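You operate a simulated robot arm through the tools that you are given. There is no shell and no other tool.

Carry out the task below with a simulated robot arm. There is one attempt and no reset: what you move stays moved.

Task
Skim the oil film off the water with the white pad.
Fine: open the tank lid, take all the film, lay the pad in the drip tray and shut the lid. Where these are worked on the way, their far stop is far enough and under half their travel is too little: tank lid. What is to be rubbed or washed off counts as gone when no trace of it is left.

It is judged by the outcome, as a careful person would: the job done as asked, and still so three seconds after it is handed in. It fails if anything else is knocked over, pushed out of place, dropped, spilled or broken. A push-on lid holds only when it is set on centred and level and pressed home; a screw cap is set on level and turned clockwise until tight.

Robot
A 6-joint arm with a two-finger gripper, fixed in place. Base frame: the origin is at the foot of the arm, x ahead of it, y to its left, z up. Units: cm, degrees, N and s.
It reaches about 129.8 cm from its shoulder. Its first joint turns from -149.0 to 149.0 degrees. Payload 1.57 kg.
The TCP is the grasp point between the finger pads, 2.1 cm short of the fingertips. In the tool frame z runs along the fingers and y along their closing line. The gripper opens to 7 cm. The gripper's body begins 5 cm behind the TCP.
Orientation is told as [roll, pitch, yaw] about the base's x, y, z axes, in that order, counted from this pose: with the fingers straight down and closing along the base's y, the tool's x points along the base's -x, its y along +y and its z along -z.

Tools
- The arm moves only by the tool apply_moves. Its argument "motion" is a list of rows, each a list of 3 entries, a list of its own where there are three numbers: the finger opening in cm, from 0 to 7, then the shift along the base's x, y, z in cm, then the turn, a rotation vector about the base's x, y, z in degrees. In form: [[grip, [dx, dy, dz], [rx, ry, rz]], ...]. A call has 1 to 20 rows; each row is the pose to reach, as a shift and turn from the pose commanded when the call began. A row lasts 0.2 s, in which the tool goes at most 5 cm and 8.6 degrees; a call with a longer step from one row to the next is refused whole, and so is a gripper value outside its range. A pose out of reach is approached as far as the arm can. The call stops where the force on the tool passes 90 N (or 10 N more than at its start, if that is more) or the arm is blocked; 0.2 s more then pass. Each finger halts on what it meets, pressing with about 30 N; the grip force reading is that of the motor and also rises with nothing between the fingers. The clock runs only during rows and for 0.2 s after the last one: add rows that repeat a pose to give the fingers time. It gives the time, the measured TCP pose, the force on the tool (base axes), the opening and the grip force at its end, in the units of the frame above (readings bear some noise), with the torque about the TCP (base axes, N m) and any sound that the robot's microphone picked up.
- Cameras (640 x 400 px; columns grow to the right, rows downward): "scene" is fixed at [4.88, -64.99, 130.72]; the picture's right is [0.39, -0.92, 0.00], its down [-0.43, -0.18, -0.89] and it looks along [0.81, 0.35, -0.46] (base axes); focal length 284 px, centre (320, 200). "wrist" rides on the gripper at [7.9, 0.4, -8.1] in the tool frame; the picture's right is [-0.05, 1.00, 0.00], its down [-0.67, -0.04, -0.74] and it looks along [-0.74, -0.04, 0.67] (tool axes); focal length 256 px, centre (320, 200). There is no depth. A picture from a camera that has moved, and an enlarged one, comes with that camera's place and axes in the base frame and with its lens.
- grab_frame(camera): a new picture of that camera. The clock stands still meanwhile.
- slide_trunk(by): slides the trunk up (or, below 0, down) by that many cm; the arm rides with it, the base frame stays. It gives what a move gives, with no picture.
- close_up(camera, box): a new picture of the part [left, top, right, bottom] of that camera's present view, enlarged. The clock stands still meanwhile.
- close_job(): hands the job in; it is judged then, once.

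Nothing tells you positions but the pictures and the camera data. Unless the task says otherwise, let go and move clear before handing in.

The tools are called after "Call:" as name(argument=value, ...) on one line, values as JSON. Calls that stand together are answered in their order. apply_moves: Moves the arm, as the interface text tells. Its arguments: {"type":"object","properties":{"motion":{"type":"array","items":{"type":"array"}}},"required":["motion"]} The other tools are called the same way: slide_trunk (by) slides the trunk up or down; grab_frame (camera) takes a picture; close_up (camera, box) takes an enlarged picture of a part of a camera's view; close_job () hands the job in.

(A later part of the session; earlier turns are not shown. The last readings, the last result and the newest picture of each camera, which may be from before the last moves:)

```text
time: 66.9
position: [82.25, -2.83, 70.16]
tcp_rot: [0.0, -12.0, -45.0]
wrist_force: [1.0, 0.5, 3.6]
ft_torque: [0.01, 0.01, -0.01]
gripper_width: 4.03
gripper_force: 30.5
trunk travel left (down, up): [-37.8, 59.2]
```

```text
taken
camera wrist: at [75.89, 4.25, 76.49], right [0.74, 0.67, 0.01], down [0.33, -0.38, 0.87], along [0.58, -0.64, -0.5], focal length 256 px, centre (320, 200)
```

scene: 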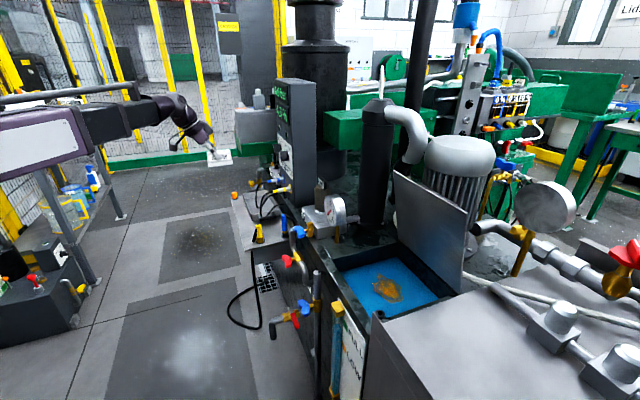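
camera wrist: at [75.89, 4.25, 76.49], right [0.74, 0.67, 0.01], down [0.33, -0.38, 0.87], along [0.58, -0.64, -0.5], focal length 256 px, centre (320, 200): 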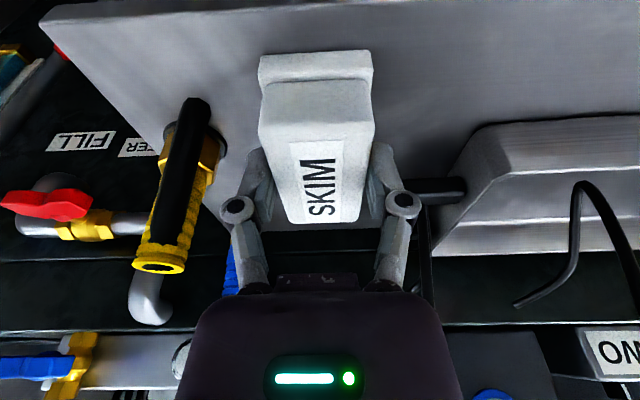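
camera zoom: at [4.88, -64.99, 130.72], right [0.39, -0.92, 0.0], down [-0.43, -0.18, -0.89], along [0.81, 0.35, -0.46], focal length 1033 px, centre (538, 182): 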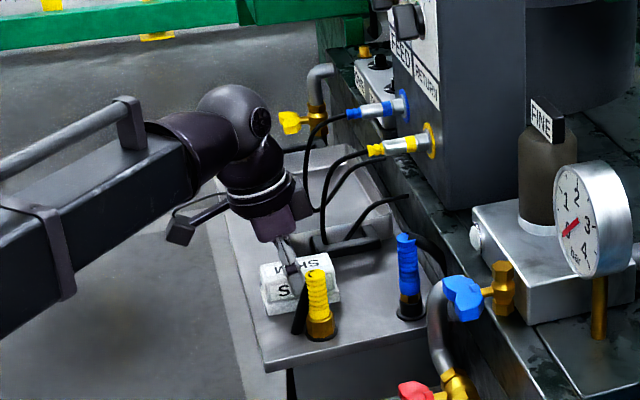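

Re-gripped at about 12° tilt. I'll lift, back out and travel high over to the tank's near side.

Call:
slide_trunk(by=3)

Call:
apply_moves(motion=[[2.5, [-2, 2, 0], [0, 0, 0]], [2.5, [-4, 4, 0], [0, 0, 0]], [2.5, [-6, 6, 0], [0, 0, 0]]])

Call:
slide_trunk(by=25)

Call:
close_up(camera="scene", box=[200, 130, 320, 250])

Call:
grab_frame(camera="wrist")

```text
time: 67.7
position: [82.23, -2.88, 73.09]
tcp_rot: [0.1, -11.9, -45.0]
wrist_force: [-0.1, 0.2, -0.6]
ft_torque: [0.03, 0.02, 0.0]
gripper_width: 4.01
gripper_force: 29.5
trunk travel left (down, up): [-40.8, 56.2]
```

```text
time: 68.5
position: [76.14, 3.24, 73.06]
tcp_rot: [0.0, -12.0, -45.2]
wrist_force: [0.0, 0.0, -0.9]
ft_torque: [-0.01, 0.0, 0.0]
gripper_width: 4.01
gripper_force: 30.2
trunk travel left (down, up): [-40.8, 56.2]
```

```text
time: 71.0
position: [76.27, 3.29, 98.15]
tcp_rot: [0.0, -12.0, -44.9]
wrist_force: [-0.5, 0.6, -0.5]
ft_torque: [0.02, 0.01, -0.03]
gripper_width: 4.0
gripper_force: 30.3
trunk travel left (down, up): [-65.8, 31.2]
```

```text
3.33 times, centred on (260, 190) of scene
camera zoom: at [4.88, -64.99, 130.72], right [0.39, -0.92, 0.0], down [-0.43, -0.18, -0.89], along [0.81, 0.35, -0.46], focal length 947 px, centre (520, 233)
```

zoom: 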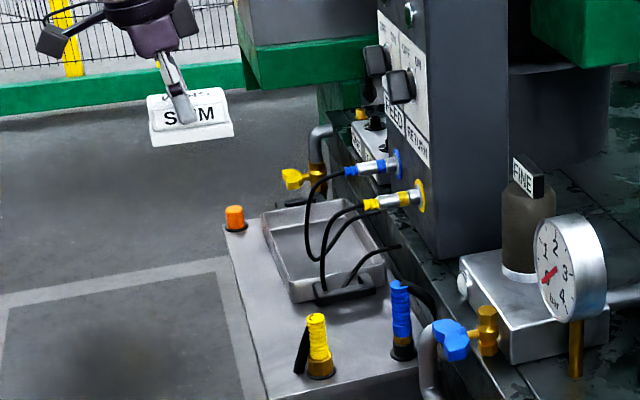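

```text
taken
camera wrist: at [69.88, 10.24, 104.46], right [0.74, 0.67, 0.01], down [0.33, -0.38, 0.87], along [0.58, -0.64, -0.5], focal length 256 px, centre (320, 200)
```

wrist: 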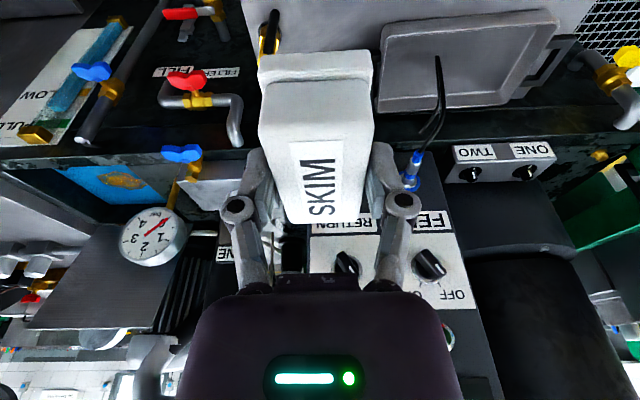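

I'll carry the pad high over to the tank and stage above the film's far end (near the gauge side).

Call:
apply_moves(motion=[[2.5, [-3, -4, 0], [0, 0, 0]], [2.5, [-6, -8, 0], [0, 0, 0]], [2.5, [-8, -12.3, 0], [0, 0, 0]], [2.5, [-9.5, -17, 0], [0, 0, 0]], [2.5, [-10, -21.8, 0], [0, 0, 0]], [2.5, [-10, -26.6, 0], [0, 0, 0]], [2.5, [-10, -31.4, 0], [0, 0, 0]], [2.5, [-9, -36, 0], [0, 0, 0]], [2.5, [-7.5, -40.7, 0], [0, 0, 0]], [2.5, [-6, -45.4, 0], [0, 0, 0]], [2.5, [-4.5, -50, 0], [0, 0, 0]], [2.5, [-3.2, -54, 0], [0, 0, 0]], [2.5, [-2.6, -57, 0], [0, 0, 0]], [2.5, [-2.6, -57, 0], [0, 0, 0]]])

Call:
grab_frame(camera="wrist")

Call:
grab_frame(camera="scene")

```text
time: 74.0
position: [73.56, -53.87, 98.09]
tcp_rot: [0.0, -11.9, -44.9]
wrist_force: [-1.3, 0.3, -0.4]
ft_torque: [-0.01, 0.0, -0.01]
gripper_width: 4.01
gripper_force: 30.0
trunk travel left (down, up): [-65.8, 31.2]
```

```text
taken
camera wrist: at [67.2, -46.9, 104.46], right [0.74, 0.67, 0.01], down [0.33, -0.38, 0.87], along [0.58, -0.64, -0.5], focal length 256 px, centre (320, 200)
```

wrist: 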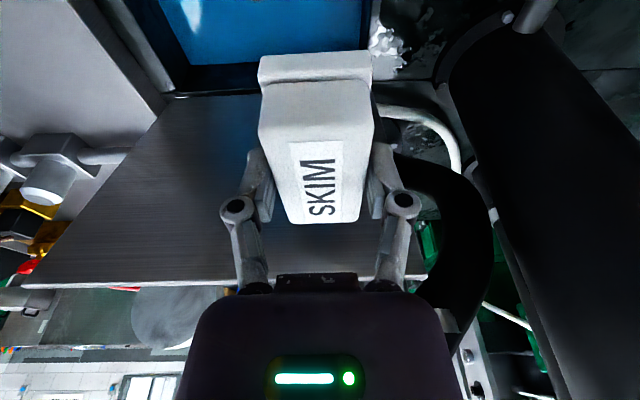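

```text
taken
```

scene: 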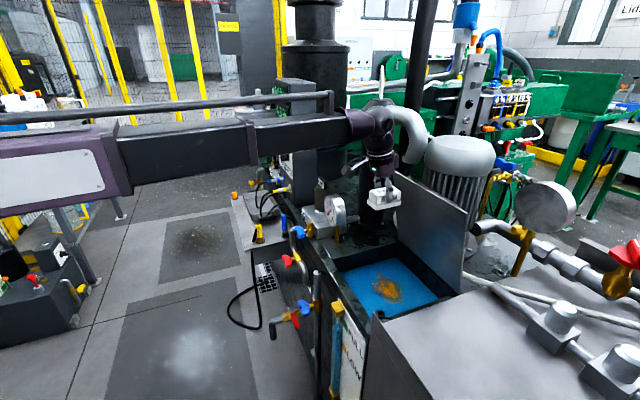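

The pad is over the tank with clearance from the leaning lid. I'll lower to about 3 cm above the water and check.

Call:
slide_trunk(by=-22)

Call:
grab_frame(camera="wrist")

Call:
close_up(camera="scene", box=[310, 190, 470, 320])

```text
time: 76.4
position: [73.64, -53.76, 76.17]
tcp_rot: [-0.1, -12.0, -44.9]
wrist_force: [0.0, 0.4, -0.9]
ft_torque: [0.03, 0.0, 0.01]
gripper_width: 4.03
gripper_force: 29.8
trunk travel left (down, up): [-43.8, 53.2]
```

```text
taken
camera wrist: at [67.21, -46.87, 82.47], right [0.74, 0.67, 0.01], down [0.33, -0.38, 0.87], along [0.58, -0.64, -0.5], focal length 256 px, centre (320, 200)
```

wrist: 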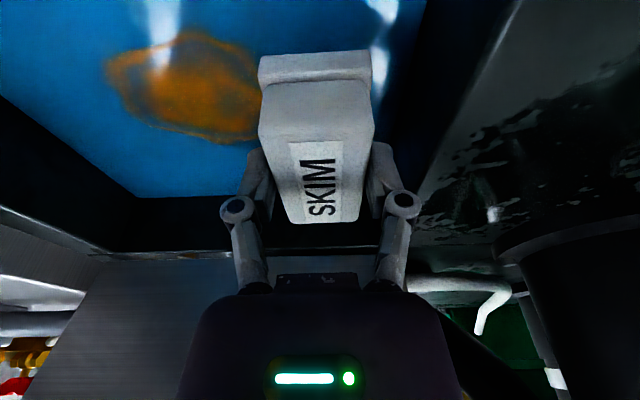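

```text
3.08 times, centred on (390, 255) of scene
camera zoom: at [4.88, -64.99, 130.72], right [0.39, -0.92, 0.0], down [-0.43, -0.18, -0.89], along [0.81, 0.35, -0.46], focal length 874 px, centre (105, 31)
```

zoom: 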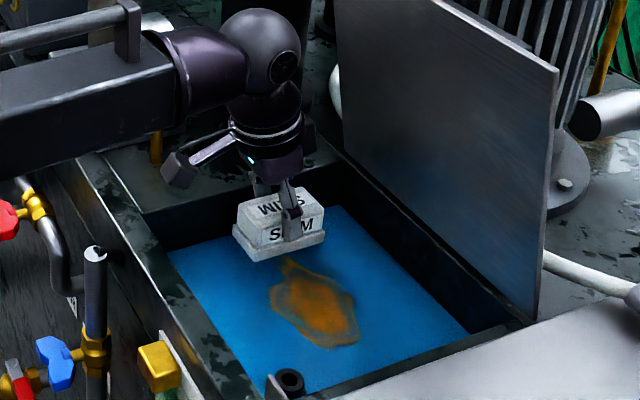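

The pad sits at the film's tip end. I'll lower it so the underside just dips into the surface.

Call:
slide_trunk(by=-3.4)

Call:
grab_frame(camera="wrist")

Call:
close_up(camera="scene", box=[330, 220, 450, 320])

```text
time: 77.2
position: [73.52, -53.89, 72.69]
tcp_rot: [0.0, -12.2, -45.0]
wrist_force: [2.1, -1.3, 15.2]
ft_torque: [-0.32, -0.4, 0.0]
gripper_width: 4.05
gripper_force: 29.9
trunk travel left (down, up): [-40.4, 56.6]
```

```text
taken
camera wrist: at [67.17, -46.84, 79.17], right [0.74, 0.67, 0.01], down [0.32, -0.37, 0.87], along [0.59, -0.64, -0.49], focal length 256 px, centre (320, 200)
```

wrist: 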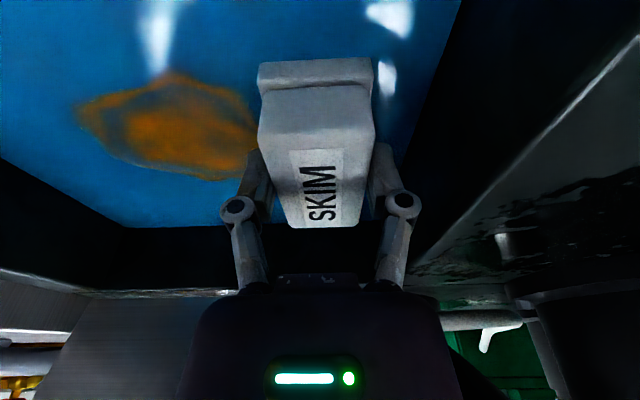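

```text
4.00 times, centred on (390, 270) of scene
camera zoom: at [4.88, -64.99, 130.72], right [0.39, -0.92, 0.0], down [-0.43, -0.18, -0.89], along [0.81, 0.35, -0.46], focal length 1136 px, centre (40, -80)
```

zoom: 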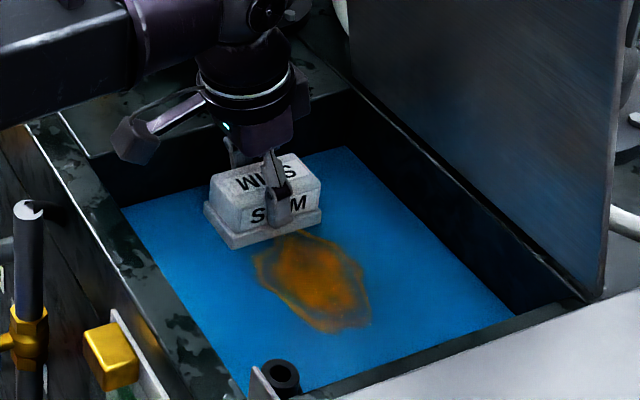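

Contact with the surface (15 N). I'll ease off slightly and make the first sweep along the film.

Call:
slide_trunk(by=0.1)

Call:
apply_moves(motion=[[2.5, [-0.7, -0.7, 0], [0, 0, 0]], [2.5, [-1.4, -1.4, 0], [0, 0, 0]], [2.5, [-2.1, -2.1, 0], [0, 0, 0]], [2.5, [-2.8, -2.8, 0], [0, 0, 0]], [2.5, [-3.5, -3.5, 0], [0, 0, 0]], [2.5, [-4.2, -4.2, 0], [0, 0, 0]], [2.5, [-4.9, -4.9, 0], [0, 0, 0]], [2.5, [-5.6, -5.6, 0], [0, 0, 0]], [2.5, [-6.3, -6.3, 0], [0, 0, 0]], [2.5, [-7.0, -7.0, 0], [0, 0, 0]], [2.5, [-7.7, -7.7, 0], [0, 0, 0]], [2.5, [-8.4, -8.4, 0], [0, 0, 0]], [2.5, [-9.1, -9.1, 0], [0, 0, 0]], [2.5, [-9.8, -9.8, 0], [0, 0, 0]]])

Call:
grab_frame(camera="wrist")

Call:
close_up(camera="scene", box=[330, 220, 450, 320])

```text
time: 77.7
position: [73.46, -53.88, 72.69]
tcp_rot: [-0.1, -12.0, -45.0]
wrist_force: [1.2, -1.3, 8.1]
ft_torque: [-0.28, -0.34, 0.04]
gripper_width: 4.03
gripper_force: 29.9
trunk travel left (down, up): [-40.5, 56.5]
```

```text
time: 80.7
position: [63.67, -63.66, 72.83]
tcp_rot: [0.1, -11.9, -45.0]
wrist_force: [0.0, 0.3, 2.8]
ft_torque: [-0.16, -0.16, 0.05]
gripper_width: 4.02
gripper_force: 29.5
trunk travel left (down, up): [-40.5, 56.5]
```

```text
taken
camera wrist: at [57.37, -56.73, 79.2], right [0.74, 0.67, 0.01], down [0.33, -0.38, 0.87], along [0.58, -0.64, -0.5], focal length 256 px, centre (320, 200)
```

wrist: 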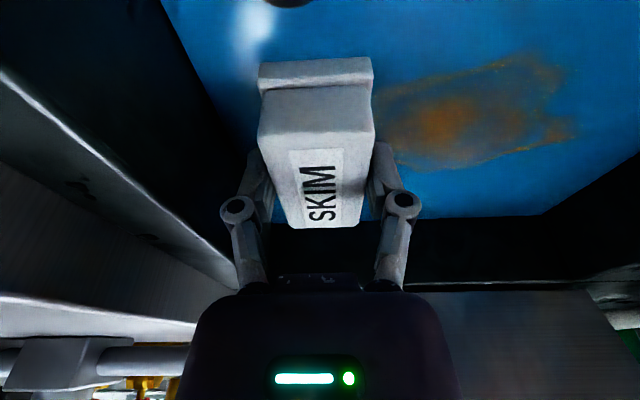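

```text
4.00 times, centred on (390, 270) of scene
camera zoom: at [4.88, -64.99, 130.72], right [0.39, -0.92, 0.0], down [-0.43, -0.18, -0.89], along [0.81, 0.35, -0.46], focal length 1136 px, centre (40, -80)
```

zoom: 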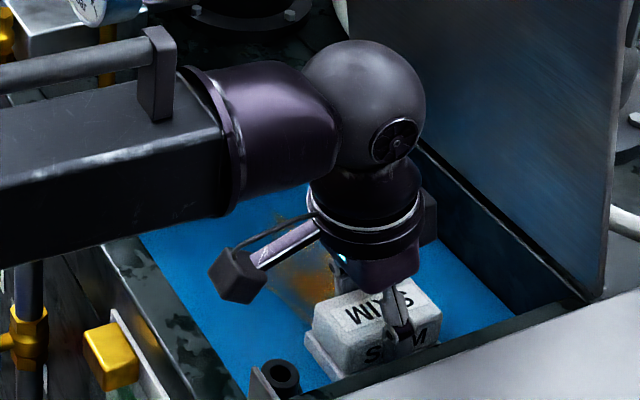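

Partly taken: the film is fading with each rub. I'll press a little more and keep sweeping, shifting passes sideways to cover its full width.

Call:
slide_trunk(by=-0.1)

Call:
apply_moves(motion=[[2.5, [-1.1, 1.1, 0], [0, 0, 0]], [2.5, [-0.4, 1.8, 0], [0, 0, 0]], [2.5, [0.3, 2.5, 0], [0, 0, 0]], [2.5, [1.0, 3.2, 0], [0, 0, 0]], [2.5, [1.7, 3.9, 0], [0, 0, 0]], [2.5, [2.4, 4.6, 0], [0, 0, 0]], [2.5, [3.1, 5.3, 0], [0, 0, 0]], [2.5, [3.8, 6.0, 0], [0, 0, 0]], [2.5, [4.5, 6.7, 0], [0, 0, 0]], [2.5, [5.2, 7.4, 0], [0, 0, 0]], [2.5, [5.9, 8.1, 0], [0, 0, 0]], [2.5, [6.6, 8.8, 0], [0, 0, 0]], [2.5, [7.3, 9.5, 0], [0, 0, 0]], [2.5, [8.0, 10.2, 0], [0, 0, 0]], [2.5, [8.7, 10.9, 0], [0, 0, 0]]])

Call:
grab_frame(camera="wrist")

Call:
close_up(camera="scene", box=[330, 220, 450, 320])

```text
time: 81.2
position: [63.75, -63.66, 72.8]
tcp_rot: [0.0, -12.1, -45.0]
wrist_force: [2.4, -1.8, 15.6]
ft_torque: [0.06, 0.02, 0.01]
gripper_width: 4.01
gripper_force: 30.0
trunk travel left (down, up): [-40.4, 56.6]
```

```text
time: 84.4
position: [72.47, -52.82, 72.85]
tcp_rot: [0.0, -12.1, -44.8]
wrist_force: [-2.6, -3.1, 10.6]
ft_torque: [-0.15, -0.03, 0.0]
gripper_width: 4.04
gripper_force: 30.5
trunk travel left (down, up): [-40.4, 56.6]
```

```text
taken
camera wrist: at [66.11, -45.74, 79.16], right [0.74, 0.67, 0.01], down [0.33, -0.38, 0.87], along [0.58, -0.64, -0.5], focal length 256 px, centre (320, 200)
```

wrist: 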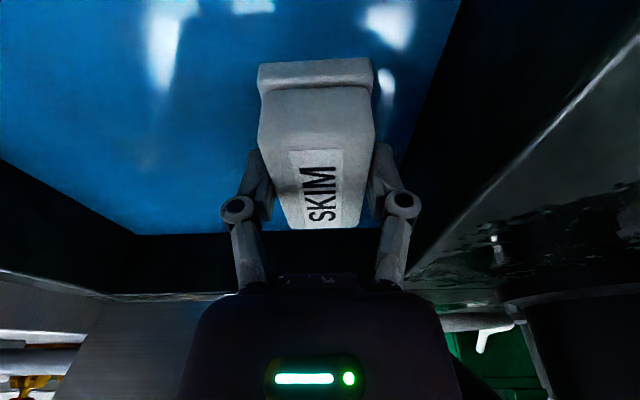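

```text
4.00 times, centred on (390, 270) of scene
camera zoom: at [4.88, -64.99, 130.72], right [0.39, -0.92, 0.0], down [-0.43, -0.18, -0.89], along [0.81, 0.35, -0.46], focal length 1136 px, centre (40, -80)
```

zoom: 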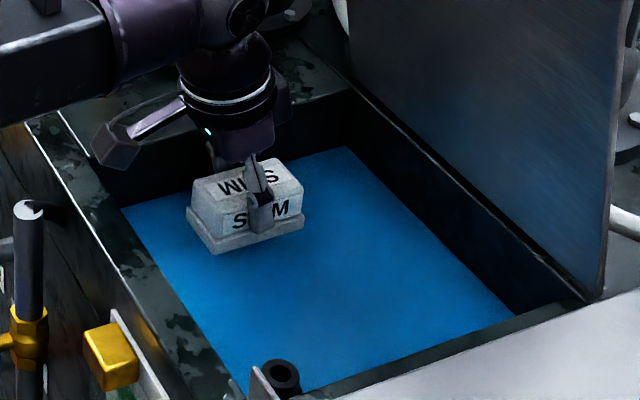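

Nearly all gone. I'll do two more full passes, one offset toward the lid side and one down the centre, to take any faint remainder.

Call:
apply_moves(motion=[[2.5, [1.0, -1.0, 0], [0, 0, 0]], [2.5, [2.1, -2.1, 0], [0, 0, 0]], [2.5, [1.4, -2.8, 0], [0, 0, 0]], [2.5, [0.7, -3.5, 0], [0, 0, 0]], [2.5, [0, -4.2, 0], [0, 0, 0]], [2.5, [-0.7, -4.9, 0], [0, 0, 0]], [2.5, [-1.4, -5.6, 0], [0, 0, 0]], [2.5, [-2.1, -6.3, 0], [0, 0, 0]], [2.5, [-2.8, -7.0, 0], [0, 0, 0]], [2.5, [-3.5, -7.7, 0], [0, 0, 0]], [2.5, [-4.2, -8.4, 0], [0, 0, 0]], [2.5, [-4.9, -9.1, 0], [0, 0, 0]], [2.5, [-5.6, -9.8, 0], [0, 0, 0]], [2.5, [-6.3, -10.5, 0], [0, 0, 0]], [2.5, [-7.0, -11.2, 0], [0, 0, 0]], [2.5, [-7.7, -11.9, 0], [0, 0, 0]]])

Call:
apply_moves(motion=[[2.5, [-1.0, 1.0, 0], [0, 0, 0]], [2.5, [-0.3, 1.7, 0], [0, 0, 0]], [2.5, [0.4, 2.4, 0], [0, 0, 0]], [2.5, [1.1, 3.1, 0], [0, 0, 0]], [2.5, [1.8, 3.8, 0], [0, 0, 0]], [2.5, [2.5, 4.5, 0], [0, 0, 0]], [2.5, [3.2, 5.2, 0], [0, 0, 0]], [2.5, [3.9, 5.9, 0], [0, 0, 0]], [2.5, [4.6, 6.6, 0], [0, 0, 0]], [2.5, [5.3, 7.3, 0], [0, 0, 0]], [2.5, [6.0, 8.0, 0], [0, 0, 0]], [2.5, [6.7, 8.7, 0], [0, 0, 0]], [2.5, [7.4, 9.4, 0], [0, 0, 0]], [2.5, [8.1, 10.1, 0], [0, 0, 0]], [2.5, [8.8, 10.8, 0], [0, 0, 0]]])

Call:
close_up(camera="wrist", box=[0, 0, 420, 260])

Call:
close_up(camera="scene", box=[350, 250, 450, 320])

```text
time: 87.8
position: [64.69, -64.69, 72.76]
tcp_rot: [0.1, -12.0, -45.0]
wrist_force: [1.6, 2.3, 9.6]
ft_torque: [0.04, -0.05, 0.02]
gripper_width: 4.03
gripper_force: 30.2
trunk travel left (down, up): [-40.4, 56.6]
```

```text
time: 91.0
position: [73.36, -53.96, 72.67]
tcp_rot: [0.0, -12.1, -44.9]
wrist_force: [-2.4, -2.1, 7.8]
ft_torque: [-0.05, 0.01, 0.02]
gripper_width: 4.02
gripper_force: 30.0
trunk travel left (down, up): [-40.4, 56.6]
```

```text
1.52 times, centred on (210, 130) of wrist
camera zoom: at [67.08, -46.93, 79.13], right [0.74, 0.67, 0.01], down [0.33, -0.38, 0.87], along [0.58, -0.64, -0.5], focal length 390 px, centre (488, 307)
```

zoom: 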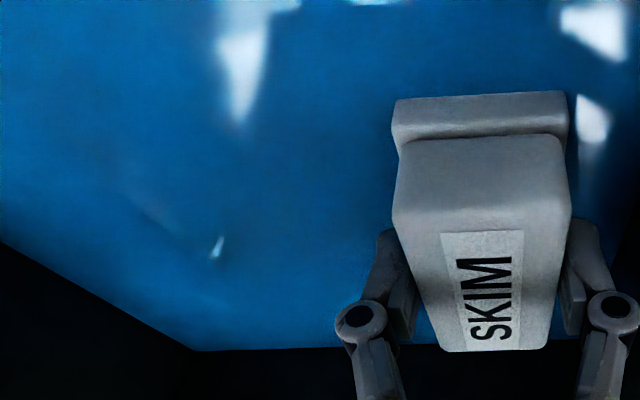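

```text
5.71 times, centred on (400, 285) of scene
camera zoom: at [4.88, -64.99, 130.72], right [0.39, -0.92, 0.0], down [-0.43, -0.18, -0.89], along [0.81, 0.35, -0.46], focal length 1623 px, centre (-137, -286)
```

zoom: 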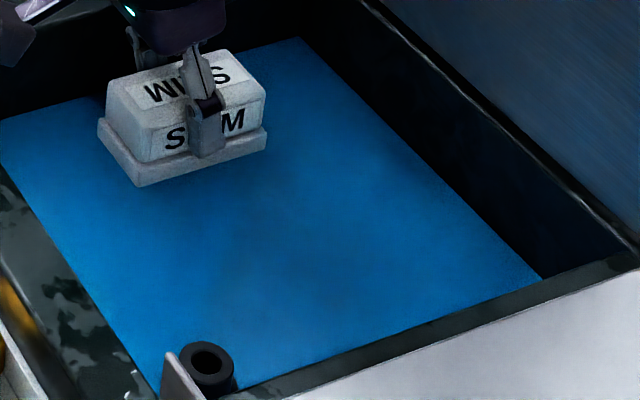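

It looks clear, but I'll add two extra passes at the outer margins before lifting, for certainty.

Call:
apply_moves(motion=[[2.5, [0.9, -0.9, 0], [0, 0, 0]], [2.5, [1.8, -1.8, 0], [0, 0, 0]], [2.5, [1.0, -2.6, 0], [0, 0, 0]], [2.5, [0.2, -3.4, 0], [0, 0, 0]], [2.5, [-0.6, -4.2, 0], [0, 0, 0]], [2.5, [-1.4, -5.0, 0], [0, 0, 0]], [2.5, [-2.2, -5.8, 0], [0, 0, 0]], [2.5, [-3.0, -6.6, 0], [0, 0, 0]], [2.5, [-3.8, -7.4, 0], [0, 0, 0]], [2.5, [-4.6, -8.2, 0], [0, 0, 0]], [2.5, [-5.4, -9.0, 0], [0, 0, 0]], [2.5, [-6.2, -9.8, 0], [0, 0, 0]], [2.5, [-7.0, -10.6, 0], [0, 0, 0]], [2.5, [-7.8, -11.4, 0], [0, 0, 0]]])

Call:
apply_moves(motion=[[2.5, [-1.2, 1.2, 0], [0, 0, 0]], [2.5, [-2.4, 2.4, 0], [0, 0, 0]], [2.5, [-3.5, 3.5, 0], [0, 0, 0]], [2.5, [-2.7, 4.3, 0], [0, 0, 0]], [2.5, [-1.9, 5.1, 0], [0, 0, 0]], [2.5, [-1.1, 5.9, 0], [0, 0, 0]], [2.5, [-0.3, 6.7, 0], [0, 0, 0]], [2.5, [0.5, 7.5, 0], [0, 0, 0]], [2.5, [1.3, 8.3, 0], [0, 0, 0]], [2.5, [2.1, 9.1, 0], [0, 0, 0]], [2.5, [2.9, 9.9, 0], [0, 0, 0]], [2.5, [3.7, 10.7, 0], [0, 0, 0]], [2.5, [4.5, 11.5, 0], [0, 0, 0]], [2.5, [5.3, 12.3, 0], [0, 0, 0]], [2.5, [6.1, 13.1, 0], [0, 0, 0]]])

Call:
slide_trunk(by=6)

Call:
slide_trunk(by=20)

Call:
grab_frame(camera="scene")

Call:
close_up(camera="scene", box=[335, 245, 455, 325])

```text
time: 94.0
position: [65.58, -65.33, 72.64]
tcp_rot: [0.0, -12.2, -45.0]
wrist_force: [0.1, 1.4, 6.7]
ft_torque: [-0.05, -0.04, 0.0]
gripper_width: 4.03
gripper_force: 30.1
trunk travel left (down, up): [-40.4, 56.6]
```

```text
time: 97.2
position: [71.78, -52.29, 72.74]
tcp_rot: [-0.1, -12.0, -44.9]
wrist_force: [0.3, -0.7, -0.5]
ft_torque: [0.01, -0.02, -0.02]
gripper_width: 4.01
gripper_force: 29.8
trunk travel left (down, up): [-40.4, 56.6]
```

```text
time: 98.2
position: [71.83, -52.34, 78.58]
tcp_rot: [-0.1, -11.9, -44.9]
wrist_force: [-0.7, 0.5, -0.8]
ft_torque: [0.0, 0.01, 0.01]
gripper_width: 4.03
gripper_force: 30.1
trunk travel left (down, up): [-46.4, 50.6]
```

```text
time: 100.3
position: [71.98, -52.3, 98.73]
tcp_rot: [0.0, -11.9, -45.0]
wrist_force: [-0.4, 0.2, -0.3]
ft_torque: [-0.02, -0.02, 0.01]
gripper_width: 4.02
gripper_force: 30.7
trunk travel left (down, up): [-66.4, 30.6]
```

```text
taken
```

scene: 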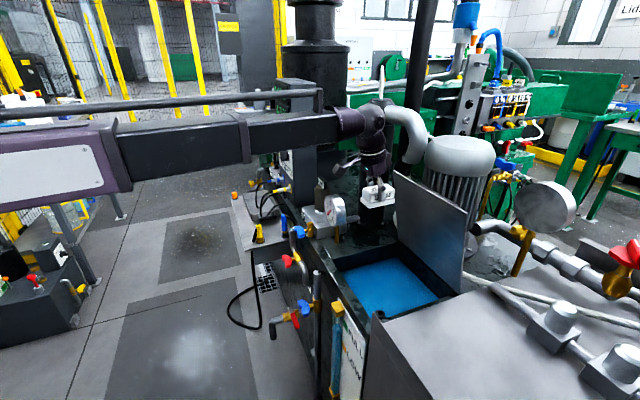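

```text
5.00 times, centred on (395, 285) of scene
camera zoom: at [4.88, -64.99, 130.72], right [0.39, -0.92, 0.0], down [-0.43, -0.18, -0.89], along [0.81, 0.35, -0.46], focal length 1420 px, centre (-55, -225)
```

zoom: 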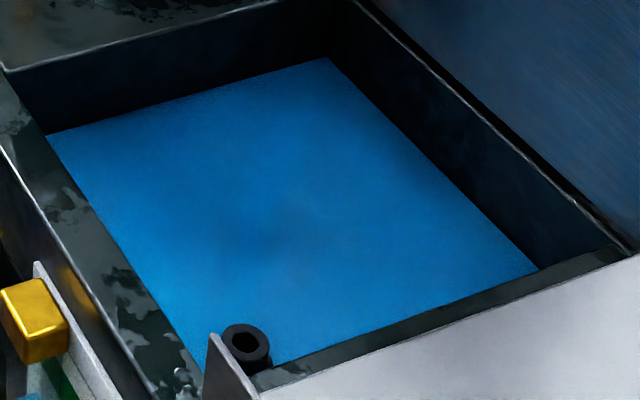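

A faint tint might remain in the middle, or it's just a reflection, so I'll enlarge further.

Call:
close_up(camera="scene", box=[370, 265, 430, 305])

Call:
grab_frame(camera="wrist")

```text
10.00 times, centred on (400, 285) of scene
camera zoom: at [4.88, -64.99, 130.72], right [0.39, -0.92, 0.0], down [-0.43, -0.18, -0.89], along [0.81, 0.35, -0.46], focal length 2841 px, centre (-480, -650)
```

zoom: 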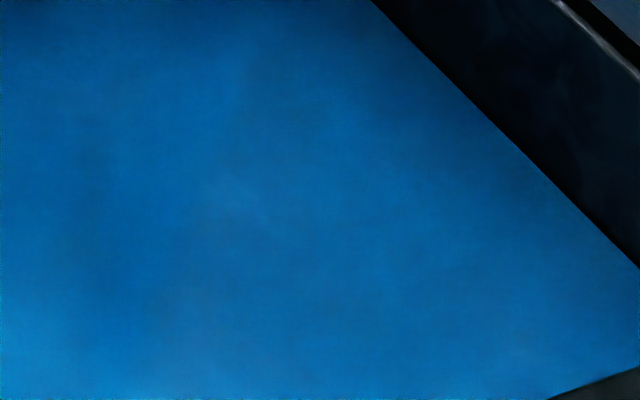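

```text
taken
camera wrist: at [65.54, -45.23, 105.05], right [0.74, 0.67, 0.01], down [0.33, -0.38, 0.87], along [0.58, -0.64, -0.5], focal length 256 px, centre (320, 200)
```

wrist: 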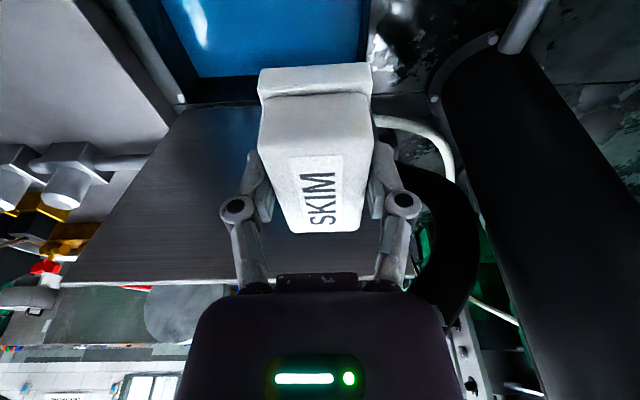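

I'll move the arm aside to remove its reflection and compare the water again.

Call:
apply_moves(motion=[[2.5, [-1.5, 4.5, 0], [0, 0, 0]], [2.5, [-3, 9, 0], [0, 0, 0]], [2.5, [-5, 13.5, 0], [0, 0, 0]], [2.5, [-6, 18, 0], [0, 0, 0]], [2.5, [-6, 22.8, 0], [0, 0, 0]], [2.5, [-6, 27.6, 0], [0, 0, 0]], [2.5, [-6, 32.4, 0], [0, 0, 0]], [2.5, [-5.5, 37, 0], [0, 0, 0]], [2.5, [-4.5, 41.5, 0], [0, 0, 0]], [2.5, [-2, 45.5, 0], [0, 0, 0]], [2.5, [1, 49.3, 0], [0, 0, 0]], [2.5, [4, 53, 0], [0, 0, 0]], [2.5, [4.3, 55.5, 0], [0, 0, 0]]])

Call:
close_up(camera="scene", box=[335, 245, 455, 325])

Call:
close_up(camera="scene", box=[365, 260, 425, 300])

Call:
grab_frame(camera="wrist")

```text
time: 103.2
position: [76.13, 3.28, 98.69]
tcp_rot: [0.0, -12.0, -45.1]
wrist_force: [0.0, 0.5, -0.7]
ft_torque: [0.0, -0.04, -0.03]
gripper_width: 4.01
gripper_force: 29.8
trunk travel left (down, up): [-66.4, 30.6]
```

```text
5.00 times, centred on (395, 285) of scene
camera zoom: at [4.88, -64.99, 130.72], right [0.39, -0.92, 0.0], down [-0.43, -0.18, -0.89], along [0.81, 0.35, -0.46], focal length 1420 px, centre (-55, -225)
```

zoom: 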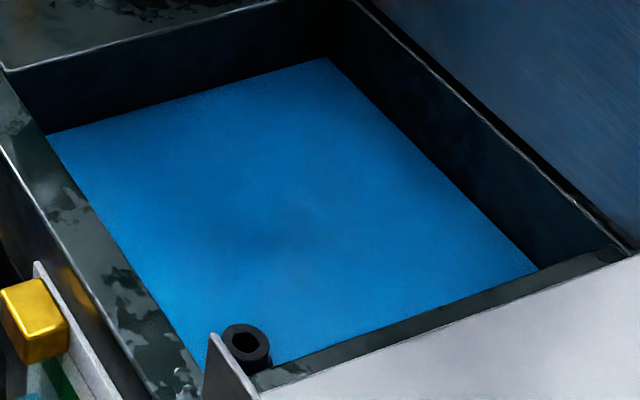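

```text
10.00 times, centred on (395, 280) of scene
camera zoom: at [4.88, -64.99, 130.72], right [0.39, -0.92, 0.0], down [-0.43, -0.18, -0.89], along [0.81, 0.35, -0.46], focal length 2841 px, centre (-430, -600)
```

zoom: 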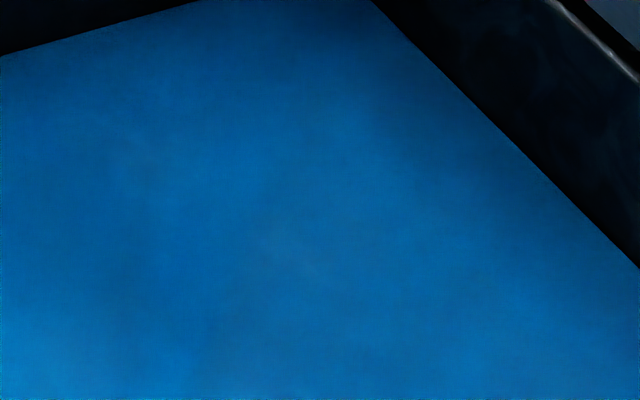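

```text
taken
camera wrist: at [69.76, 10.23, 105.07], right [0.74, 0.67, 0.01], down [0.33, -0.38, 0.87], along [0.58, -0.64, -0.5], focal length 256 px, centre (320, 200)
```

wrist: 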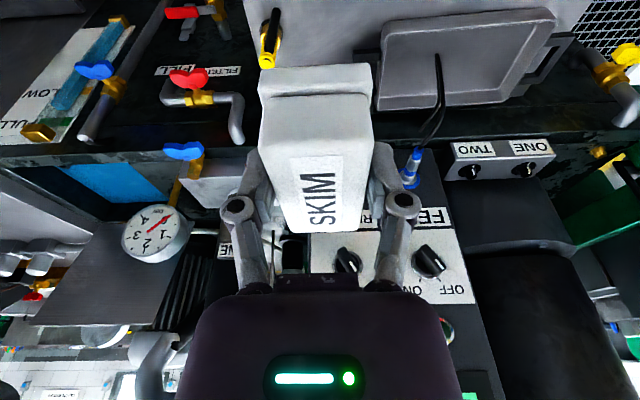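

Call:
close_up(camera="wrist", box=[60, 150, 180, 220])

Call:
close_up(camera="scene", box=[345, 258, 440, 318])

```text
5.33 times, centred on (120, 185) of wrist
camera zoom: at [69.76, 10.23, 105.07], right [0.74, 0.67, 0.01], down [0.33, -0.38, 0.87], along [0.58, -0.64, -0.5], focal length 1365 px, centre (1387, 280)
```

zoom: 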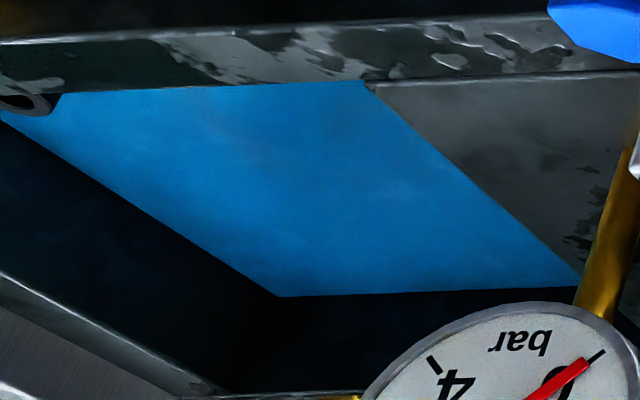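

```text
6.67 times, centred on (392, 288) of scene
camera zoom: at [4.88, -64.99, 130.72], right [0.39, -0.92, 0.0], down [-0.43, -0.18, -0.89], along [0.81, 0.35, -0.46], focal length 1894 px, centre (-163, -387)
```

zoom: 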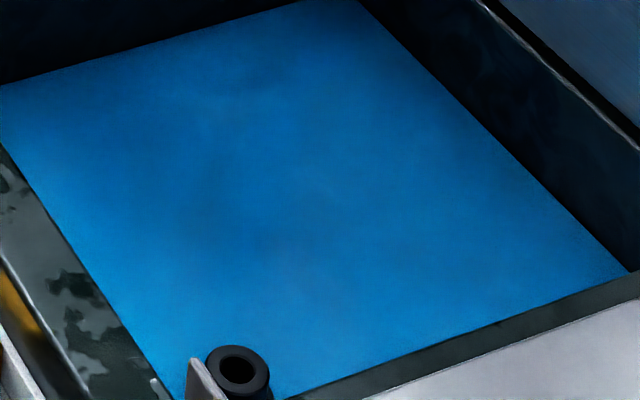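

I can't fully exclude a very faint residue at the film's former centre, so I'll go back for several more firm passes.

Call:
apply_moves(motion=[[2.5, [-0.3, -2.5, 0], [0, 0, 0]], [2.5, [-3.3, -6.2, 0], [0, 0, 0]], [2.5, [-6.3, -10, 0], [0, 0, 0]], [2.5, [-8.8, -14, 0], [0, 0, 0]], [2.5, [-9.8, -18.5, 0], [0, 0, 0]], [2.5, [-10.3, -23.1, 0], [0, 0, 0]], [2.5, [-10.3, -27.9, 0], [0, 0, 0]], [2.5, [-10.3, -32.7, 0], [0, 0, 0]], [2.5, [-10.3, -37.5, 0], [0, 0, 0]], [2.5, [-9.3, -42, 0], [0, 0, 0]], [2.5, [-7.3, -46.5, 0], [0, 0, 0]], [2.5, [-5.8, -51, 0], [0, 0, 0]], [2.5, [-4.3, -54, 0], [0, 0, 0]], [2.5, [-3.3, -57.0, 0], [0, 0, 0]], [2.5, [-3.3, -57.0, 0], [0, 0, 0]]])

Call:
slide_trunk(by=-23)

Call:
slide_trunk(by=-3.1)

Call:
close_up(camera="wrist", box=[0, 0, 420, 260])

```text
time: 106.3
position: [73.05, -53.75, 98.61]
tcp_rot: [0.1, -11.9, -45.0]
wrist_force: [-0.6, -0.7, -0.6]
ft_torque: [0.03, 0.0, 0.01]
gripper_width: 4.04
gripper_force: 29.9
trunk travel left (down, up): [-66.4, 30.6]
```

```text
time: 108.8
position: [73.14, -53.77, 75.67]
tcp_rot: [0.0, -11.9, -45.1]
wrist_force: [0.5, 1.0, -0.9]
ft_torque: [0.01, 0.02, 0.0]
gripper_width: 4.04
gripper_force: 30.2
trunk travel left (down, up): [-43.4, 53.6]
```

```text
time: 109.5
position: [72.92, -53.66, 72.54]
tcp_rot: [0.0, -11.9, -45.0]
wrist_force: [0.0, 0.5, 3.0]
ft_torque: [-0.14, -0.09, 0.01]
gripper_width: 4.0
gripper_force: 30.2
trunk travel left (down, up): [-40.3, 56.7]
```

```text
1.52 times, centred on (210, 130) of wrist
camera zoom: at [66.68, -46.74, 79.0], right [0.74, 0.67, 0.01], down [0.33, -0.38, 0.87], along [0.58, -0.64, -0.5], focal length 390 px, centre (488, 307)
```

zoom: 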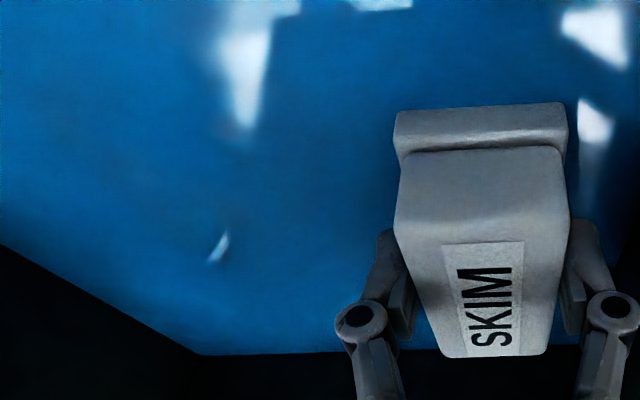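

Call:
slide_trunk(by=-0.12)

Call:
apply_moves(motion=[[2.5, [-0.8, -0.8, 0], [0, 0, 0]], [2.5, [-1.6, -1.6, 0], [0, 0, 0]], [2.5, [-2.4, -2.4, 0], [0, 0, 0]], [2.5, [-3.2, -3.2, 0], [0, 0, 0]], [2.5, [-4.0, -4.0, 0], [0, 0, 0]], [2.5, [-4.8, -4.8, 0], [0, 0, 0]], [2.5, [-5.6, -5.6, 0], [0, 0, 0]], [2.5, [-6.4, -6.4, 0], [0, 0, 0]], [2.5, [-7.2, -7.2, 0], [0, 0, 0]], [2.5, [-8.0, -8.0, 0], [0, 0, 0]], [2.5, [-8.8, -8.8, 0], [0, 0, 0]], [2.5, [-9.4, -9.4, 0], [0, 0, 0]]])

Call:
apply_moves(motion=[[2.5, [0.8, -0.8, 0], [0, 0, 0]], [2.5, [1.8, -1.8, 0], [0, 0, 0]], [2.5, [2.6, -1.0, 0], [0, 0, 0]], [2.5, [3.4, -0.2, 0], [0, 0, 0]], [2.5, [4.2, 0.6, 0], [0, 0, 0]], [2.5, [5.0, 1.4, 0], [0, 0, 0]], [2.5, [5.8, 2.2, 0], [0, 0, 0]], [2.5, [6.6, 3.0, 0], [0, 0, 0]], [2.5, [7.4, 3.8, 0], [0, 0, 0]], [2.5, [8.2, 4.6, 0], [0, 0, 0]], [2.5, [9.0, 5.4, 0], [0, 0, 0]], [2.5, [9.8, 6.2, 0], [0, 0, 0]], [2.5, [10.6, 7.0, 0], [0, 0, 0]], [2.5, [11.4, 7.8, 0], [0, 0, 0]]])

Call:
apply_moves(motion=[[2.5, [-1.2, 1.2, 0], [0, 0, 0]], [2.5, [-2.4, 2.4, 0], [0, 0, 0]], [2.5, [-3.2, 1.6, 0], [0, 0, 0]], [2.5, [-4.0, 0.8, 0], [0, 0, 0]], [2.5, [-4.8, 0, 0], [0, 0, 0]], [2.5, [-5.6, -0.8, 0], [0, 0, 0]], [2.5, [-6.4, -1.6, 0], [0, 0, 0]], [2.5, [-7.2, -2.4, 0], [0, 0, 0]], [2.5, [-8.0, -3.2, 0], [0, 0, 0]], [2.5, [-8.8, -4.0, 0], [0, 0, 0]], [2.5, [-9.6, -4.8, 0], [0, 0, 0]], [2.5, [-10.4, -5.6, 0], [0, 0, 0]], [2.5, [-11.2, -6.4, 0], [0, 0, 0]], [2.5, [-12.0, -7.2, 0], [0, 0, 0]]])

Call:
apply_moves(motion=[[2.5, [0.7, -0.7, 0], [0, 0, 0]], [2.5, [1.5, 0.1, 0], [0, 0, 0]], [2.5, [2.3, 0.9, 0], [0, 0, 0]], [2.5, [3.1, 1.7, 0], [0, 0, 0]], [2.5, [3.9, 2.5, 0], [0, 0, 0]], [2.5, [4.7, 3.3, 0], [0, 0, 0]], [2.5, [5.5, 4.1, 0], [0, 0, 0]], [2.5, [6.3, 4.9, 0], [0, 0, 0]], [2.5, [7.1, 5.7, 0], [0, 0, 0]], [2.5, [7.9, 6.5, 0], [0, 0, 0]], [2.5, [8.7, 7.3, 0], [0, 0, 0]], [2.5, [9.5, 8.1, 0], [0, 0, 0]], [2.5, [10.3, 8.9, 0], [0, 0, 0]]])

Call:
grab_frame(camera="wrist")

Call:
close_up(camera="scene", box=[335, 245, 455, 325])

```text
time: 110.0
position: [73.06, -53.78, 72.52]
tcp_rot: [0.0, -12.1, -45.0]
wrist_force: [2.3, -1.1, 16.3]
ft_torque: [0.06, 0.04, 0.05]
gripper_width: 4.01
gripper_force: 30.0
trunk travel left (down, up): [-40.2, 56.8]
```

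```text
time: 112.6
position: [63.54, -63.19, 72.58]
tcp_rot: [-0.1, -12.0, -45.1]
wrist_force: [2.4, 3.3, 13.8]
ft_torque: [-0.01, -0.15, 0.03]
gripper_width: 4.02
gripper_force: 29.8
trunk travel left (down, up): [-40.2, 56.8]
```

```text
time: 115.6
position: [75.01, -55.39, 72.62]
tcp_rot: [0.0, -12.0, -45.1]
wrist_force: [-2.0, -2.5, 11.8]
ft_torque: [-0.15, -0.05, 0.0]
gripper_width: 4.0
gripper_force: 30.7
trunk travel left (down, up): [-40.2, 56.8]
```

```text
time: 118.6
position: [62.93, -62.6, 72.5]
tcp_rot: [0.0, -12.1, -45.0]
wrist_force: [1.2, 2.3, 9.8]
ft_torque: [-0.02, -0.07, 0.0]
gripper_width: 4.06
gripper_force: 29.7
trunk travel left (down, up): [-40.2, 56.8]
```

```text
time: 121.4
position: [73.14, -53.61, 72.55]
tcp_rot: [0.0, -12.0, -45.1]
wrist_force: [-1.6, -2.0, 8.2]
ft_torque: [-0.06, 0.03, -0.02]
gripper_width: 4.01
gripper_force: 29.9
trunk travel left (down, up): [-40.2, 56.8]
```

```text
taken
camera wrist: at [66.92, -46.64, 78.91], right [0.74, 0.67, 0.01], down [0.33, -0.38, 0.87], along [0.58, -0.64, -0.5], focal length 256 px, centre (320, 200)
```

wrist: 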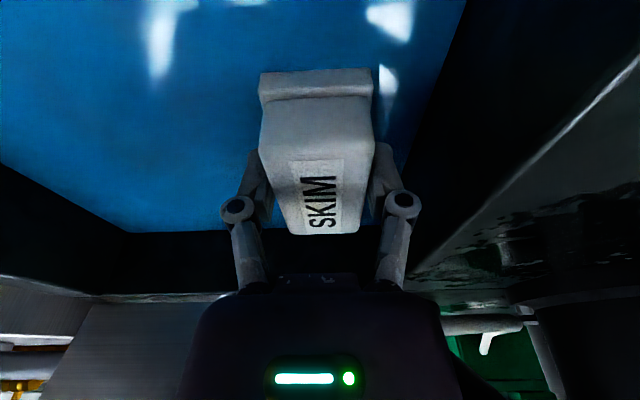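

```text
5.00 times, centred on (395, 285) of scene
camera zoom: at [4.88, -64.99, 130.72], right [0.39, -0.92, 0.0], down [-0.43, -0.18, -0.89], along [0.81, 0.35, -0.46], focal length 1420 px, centre (-55, -225)
```

zoom: 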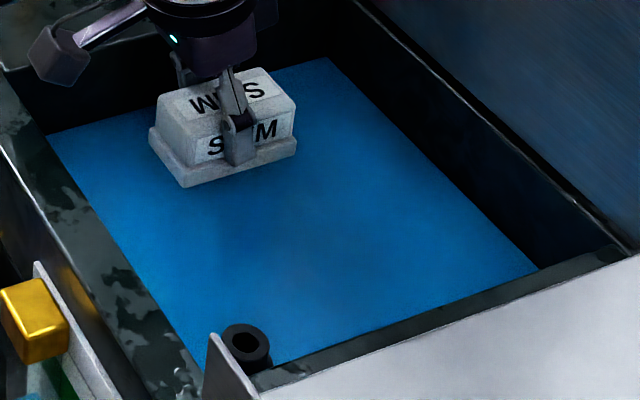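

The water looks clean. I'll lift the pad out slowly and carry it to the staging point by the tray, checking the water once more from there.

Call:
slide_trunk(by=5)

Call:
slide_trunk(by=21)

Call:
apply_moves(motion=[[2.5, [-1.5, 4.5, 0], [0, 0, 0]], [2.5, [-3, 9, 0], [0, 0, 0]], [2.5, [-5, 13.5, 0], [0, 0, 0]], [2.5, [-7, 18, 0], [0, 0, 0]], [2.5, [-7, 22.8, 0], [0, 0, 0]], [2.5, [-7, 27.6, 0], [0, 0, 0]], [2.5, [-7, 32.4, 0], [0, 0, 0]], [2.5, [-6.5, 37, 0], [0, 0, 0]], [2.5, [-5.5, 41.5, 0], [0, 0, 0]], [2.5, [-3, 45.5, 0], [0, 0, 0]], [2.5, [0, 49.3, 0], [0, 0, 0]], [2.5, [2.5, 53, 0], [0, 0, 0]], [2.5, [3.2, 57, 0], [0, 0, 0]], [2.5, [3.2, 57, 0], [0, 0, 0]]])

Call:
close_up(camera="scene", box=[335, 245, 455, 325])

Call:
close_up(camera="wrist", box=[60, 150, 180, 220])

Call:
grab_frame(camera="wrist")

Call:
close_up(camera="scene", box=[190, 110, 310, 250])

```text
time: 122.4
position: [73.39, -53.66, 77.37]
tcp_rot: [0.0, -11.9, -45.0]
wrist_force: [0.2, -0.4, -0.2]
ft_torque: [-0.02, -0.02, -0.02]
gripper_width: 4.02
gripper_force: 29.9
trunk travel left (down, up): [-45.2, 51.8]
```

```text
time: 124.6
position: [73.37, -53.57, 98.28]
tcp_rot: [0.0, -12.0, -44.9]
wrist_force: [-0.2, 0.7, -0.5]
ft_torque: [0.0, -0.01, 0.04]
gripper_width: 4.01
gripper_force: 30.0
trunk travel left (down, up): [-66.2, 30.8]
```

```text
time: 127.6
position: [76.34, 3.59, 98.49]
tcp_rot: [-0.1, -11.9, -45.0]
wrist_force: [-0.8, 0.7, -1.5]
ft_torque: [-0.02, 0.01, -0.02]
gripper_width: 4.02
gripper_force: 30.4
trunk travel left (down, up): [-66.2, 30.8]
```

```text
5.00 times, centred on (395, 285) of scene
camera zoom: at [4.88, -64.99, 130.72], right [0.39, -0.92, 0.0], down [-0.43, -0.18, -0.89], along [0.81, 0.35, -0.46], focal length 1420 px, centre (-55, -225)
```

zoom: 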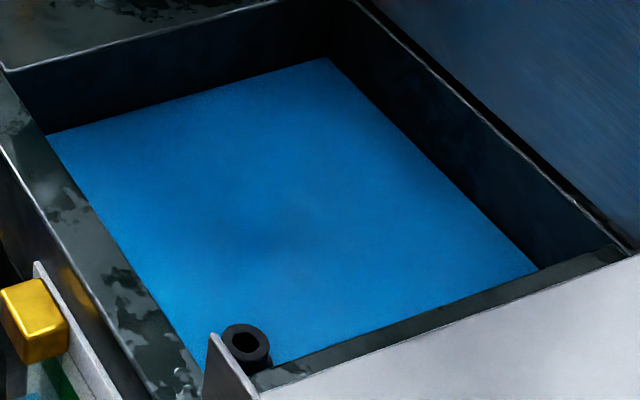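

```text
5.33 times, centred on (120, 185) of wrist
camera zoom: at [70.07, 10.62, 104.85], right [0.74, 0.67, 0.01], down [0.33, -0.38, 0.87], along [0.58, -0.64, -0.5], focal length 1365 px, centre (1387, 280)
```

zoom: 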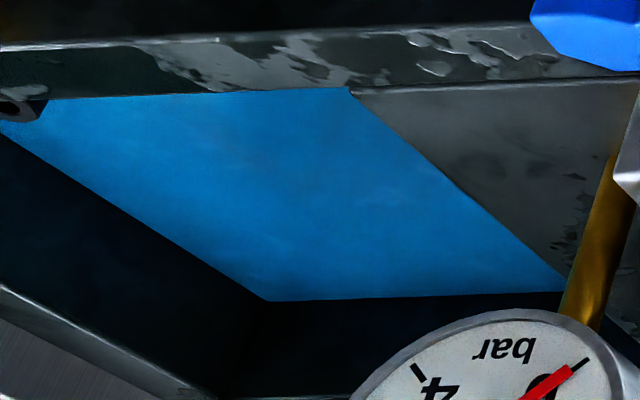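

```text
taken
camera wrist: at [70.07, 10.62, 104.85], right [0.74, 0.67, 0.01], down [0.33, -0.38, 0.87], along [0.58, -0.64, -0.5], focal length 256 px, centre (320, 200)
```

wrist: 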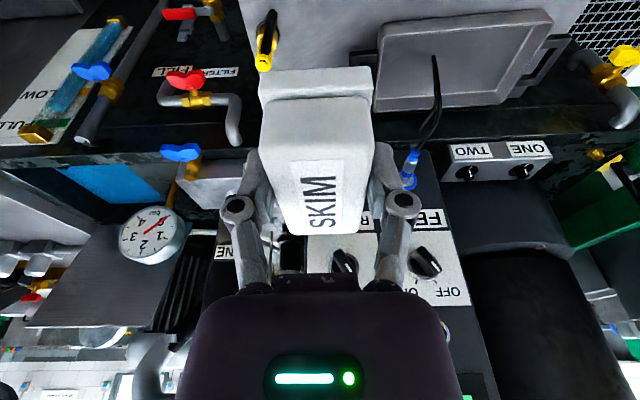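

```text
2.86 times, centred on (250, 180) of scene
camera zoom: at [4.88, -64.99, 130.72], right [0.39, -0.92, 0.0], down [-0.43, -0.18, -0.89], along [0.81, 0.35, -0.46], focal length 812 px, centre (520, 257)
```

zoom: 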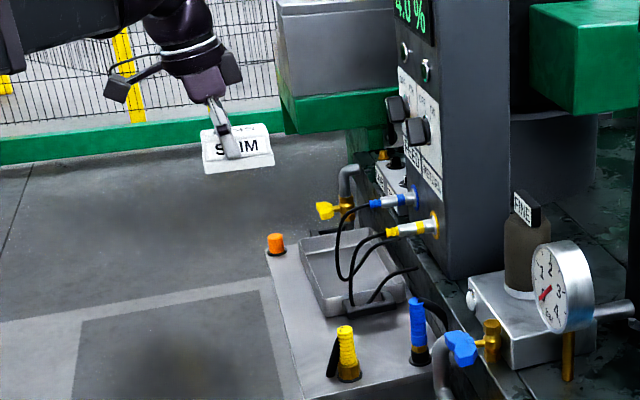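

The water reads uniformly blue from the second camera too, so I take the film as gone. Now I'll check the tray for a free spot.

Call:
close_up(camera="wrist", box=[360, 0, 600, 200])

Call:
close_up(camera="scene", box=[240, 170, 310, 240])

```text
2.00 times, centred on (480, 100) of wrist
camera zoom: at [70.07, 10.62, 104.85], right [0.74, 0.67, 0.01], down [0.33, -0.38, 0.87], along [0.58, -0.64, -0.5], focal length 512 px, centre (0, 400)
```

zoom: 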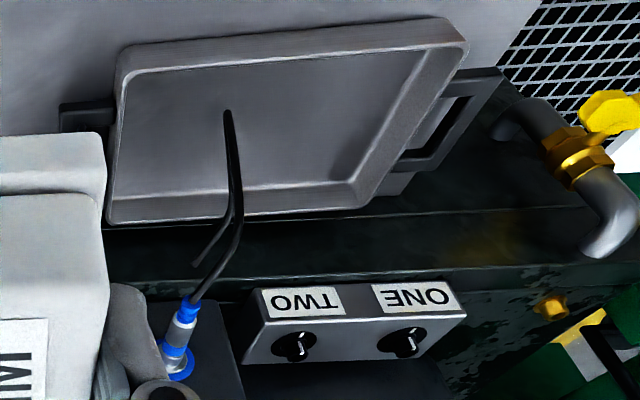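

```text
5.71 times, centred on (275, 205) of scene
camera zoom: at [4.88, -64.99, 130.72], right [0.39, -0.92, 0.0], down [-0.43, -0.18, -0.89], along [0.81, 0.35, -0.46], focal length 1623 px, centre (577, 171)
```

zoom: 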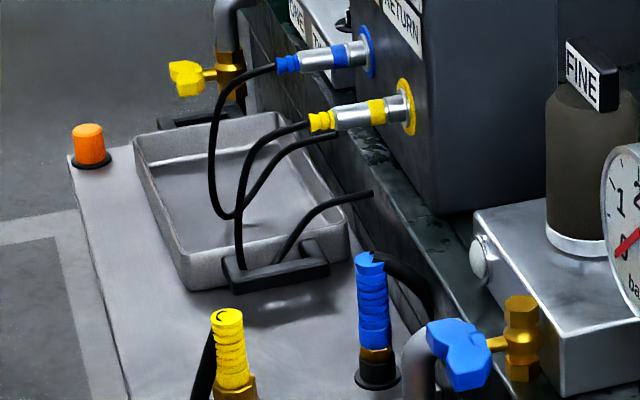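

Tray rim is at z ≈ 70, about 20 × 13 cm, with a hose loop dipping into its near third. The far part around (102.5, 10) is free, so I'll go above that spot.

Call:
apply_moves(motion=[[2.5, [4.2, 1.5, 0], [0, 0, 0]], [2.5, [8.5, 3, 0], [0, 0, 0]], [2.5, [12.8, 4.3, 0], [0, 0, 0]], [2.5, [17.2, 5.2, 0], [0, 0, 0]], [2.5, [21.6, 6, 0], [0, 0, 0]], [2.5, [26.1, 6.4, 0], [0, 0, 0]], [2.5, [26.1, 6.4, 0], [0, 0, 0]]])

Call:
slide_trunk(by=-15)

Call:
grab_frame(camera="wrist")

Call:
close_up(camera="scene", box=[200, 130, 310, 250])

```text
time: 129.2
position: [102.6, 9.62, 98.41]
tcp_rot: [0.0, -12.0, -45.0]
wrist_force: [0.6, -0.4, -0.9]
ft_torque: [0.04, 0.0, 0.02]
gripper_width: 4.04
gripper_force: 29.5
trunk travel left (down, up): [-66.2, 30.8]
```

```text
time: 131.0
position: [102.65, 9.79, 83.47]
tcp_rot: [0.0, -12.0, -45.0]
wrist_force: [0.7, -0.6, -1.4]
ft_torque: [0.01, -0.01, 0.03]
gripper_width: 4.0
gripper_force: 30.1
trunk travel left (down, up): [-51.2, 45.8]
```

```text
taken
camera wrist: at [96.27, 16.74, 89.85], right [0.74, 0.67, 0.01], down [0.33, -0.38, 0.87], along [0.58, -0.64, -0.5], focal length 256 px, centre (320, 200)
```

wrist: 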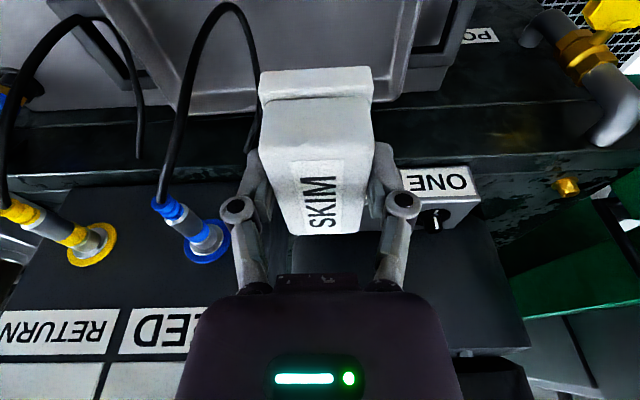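

```text
3.33 times, centred on (255, 190) of scene
camera zoom: at [4.88, -64.99, 130.72], right [0.39, -0.92, 0.0], down [-0.43, -0.18, -0.89], along [0.81, 0.35, -0.46], focal length 947 px, centre (537, 233)
```

zoom: 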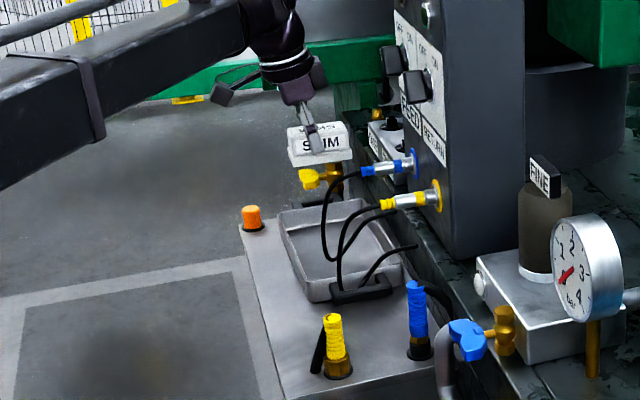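

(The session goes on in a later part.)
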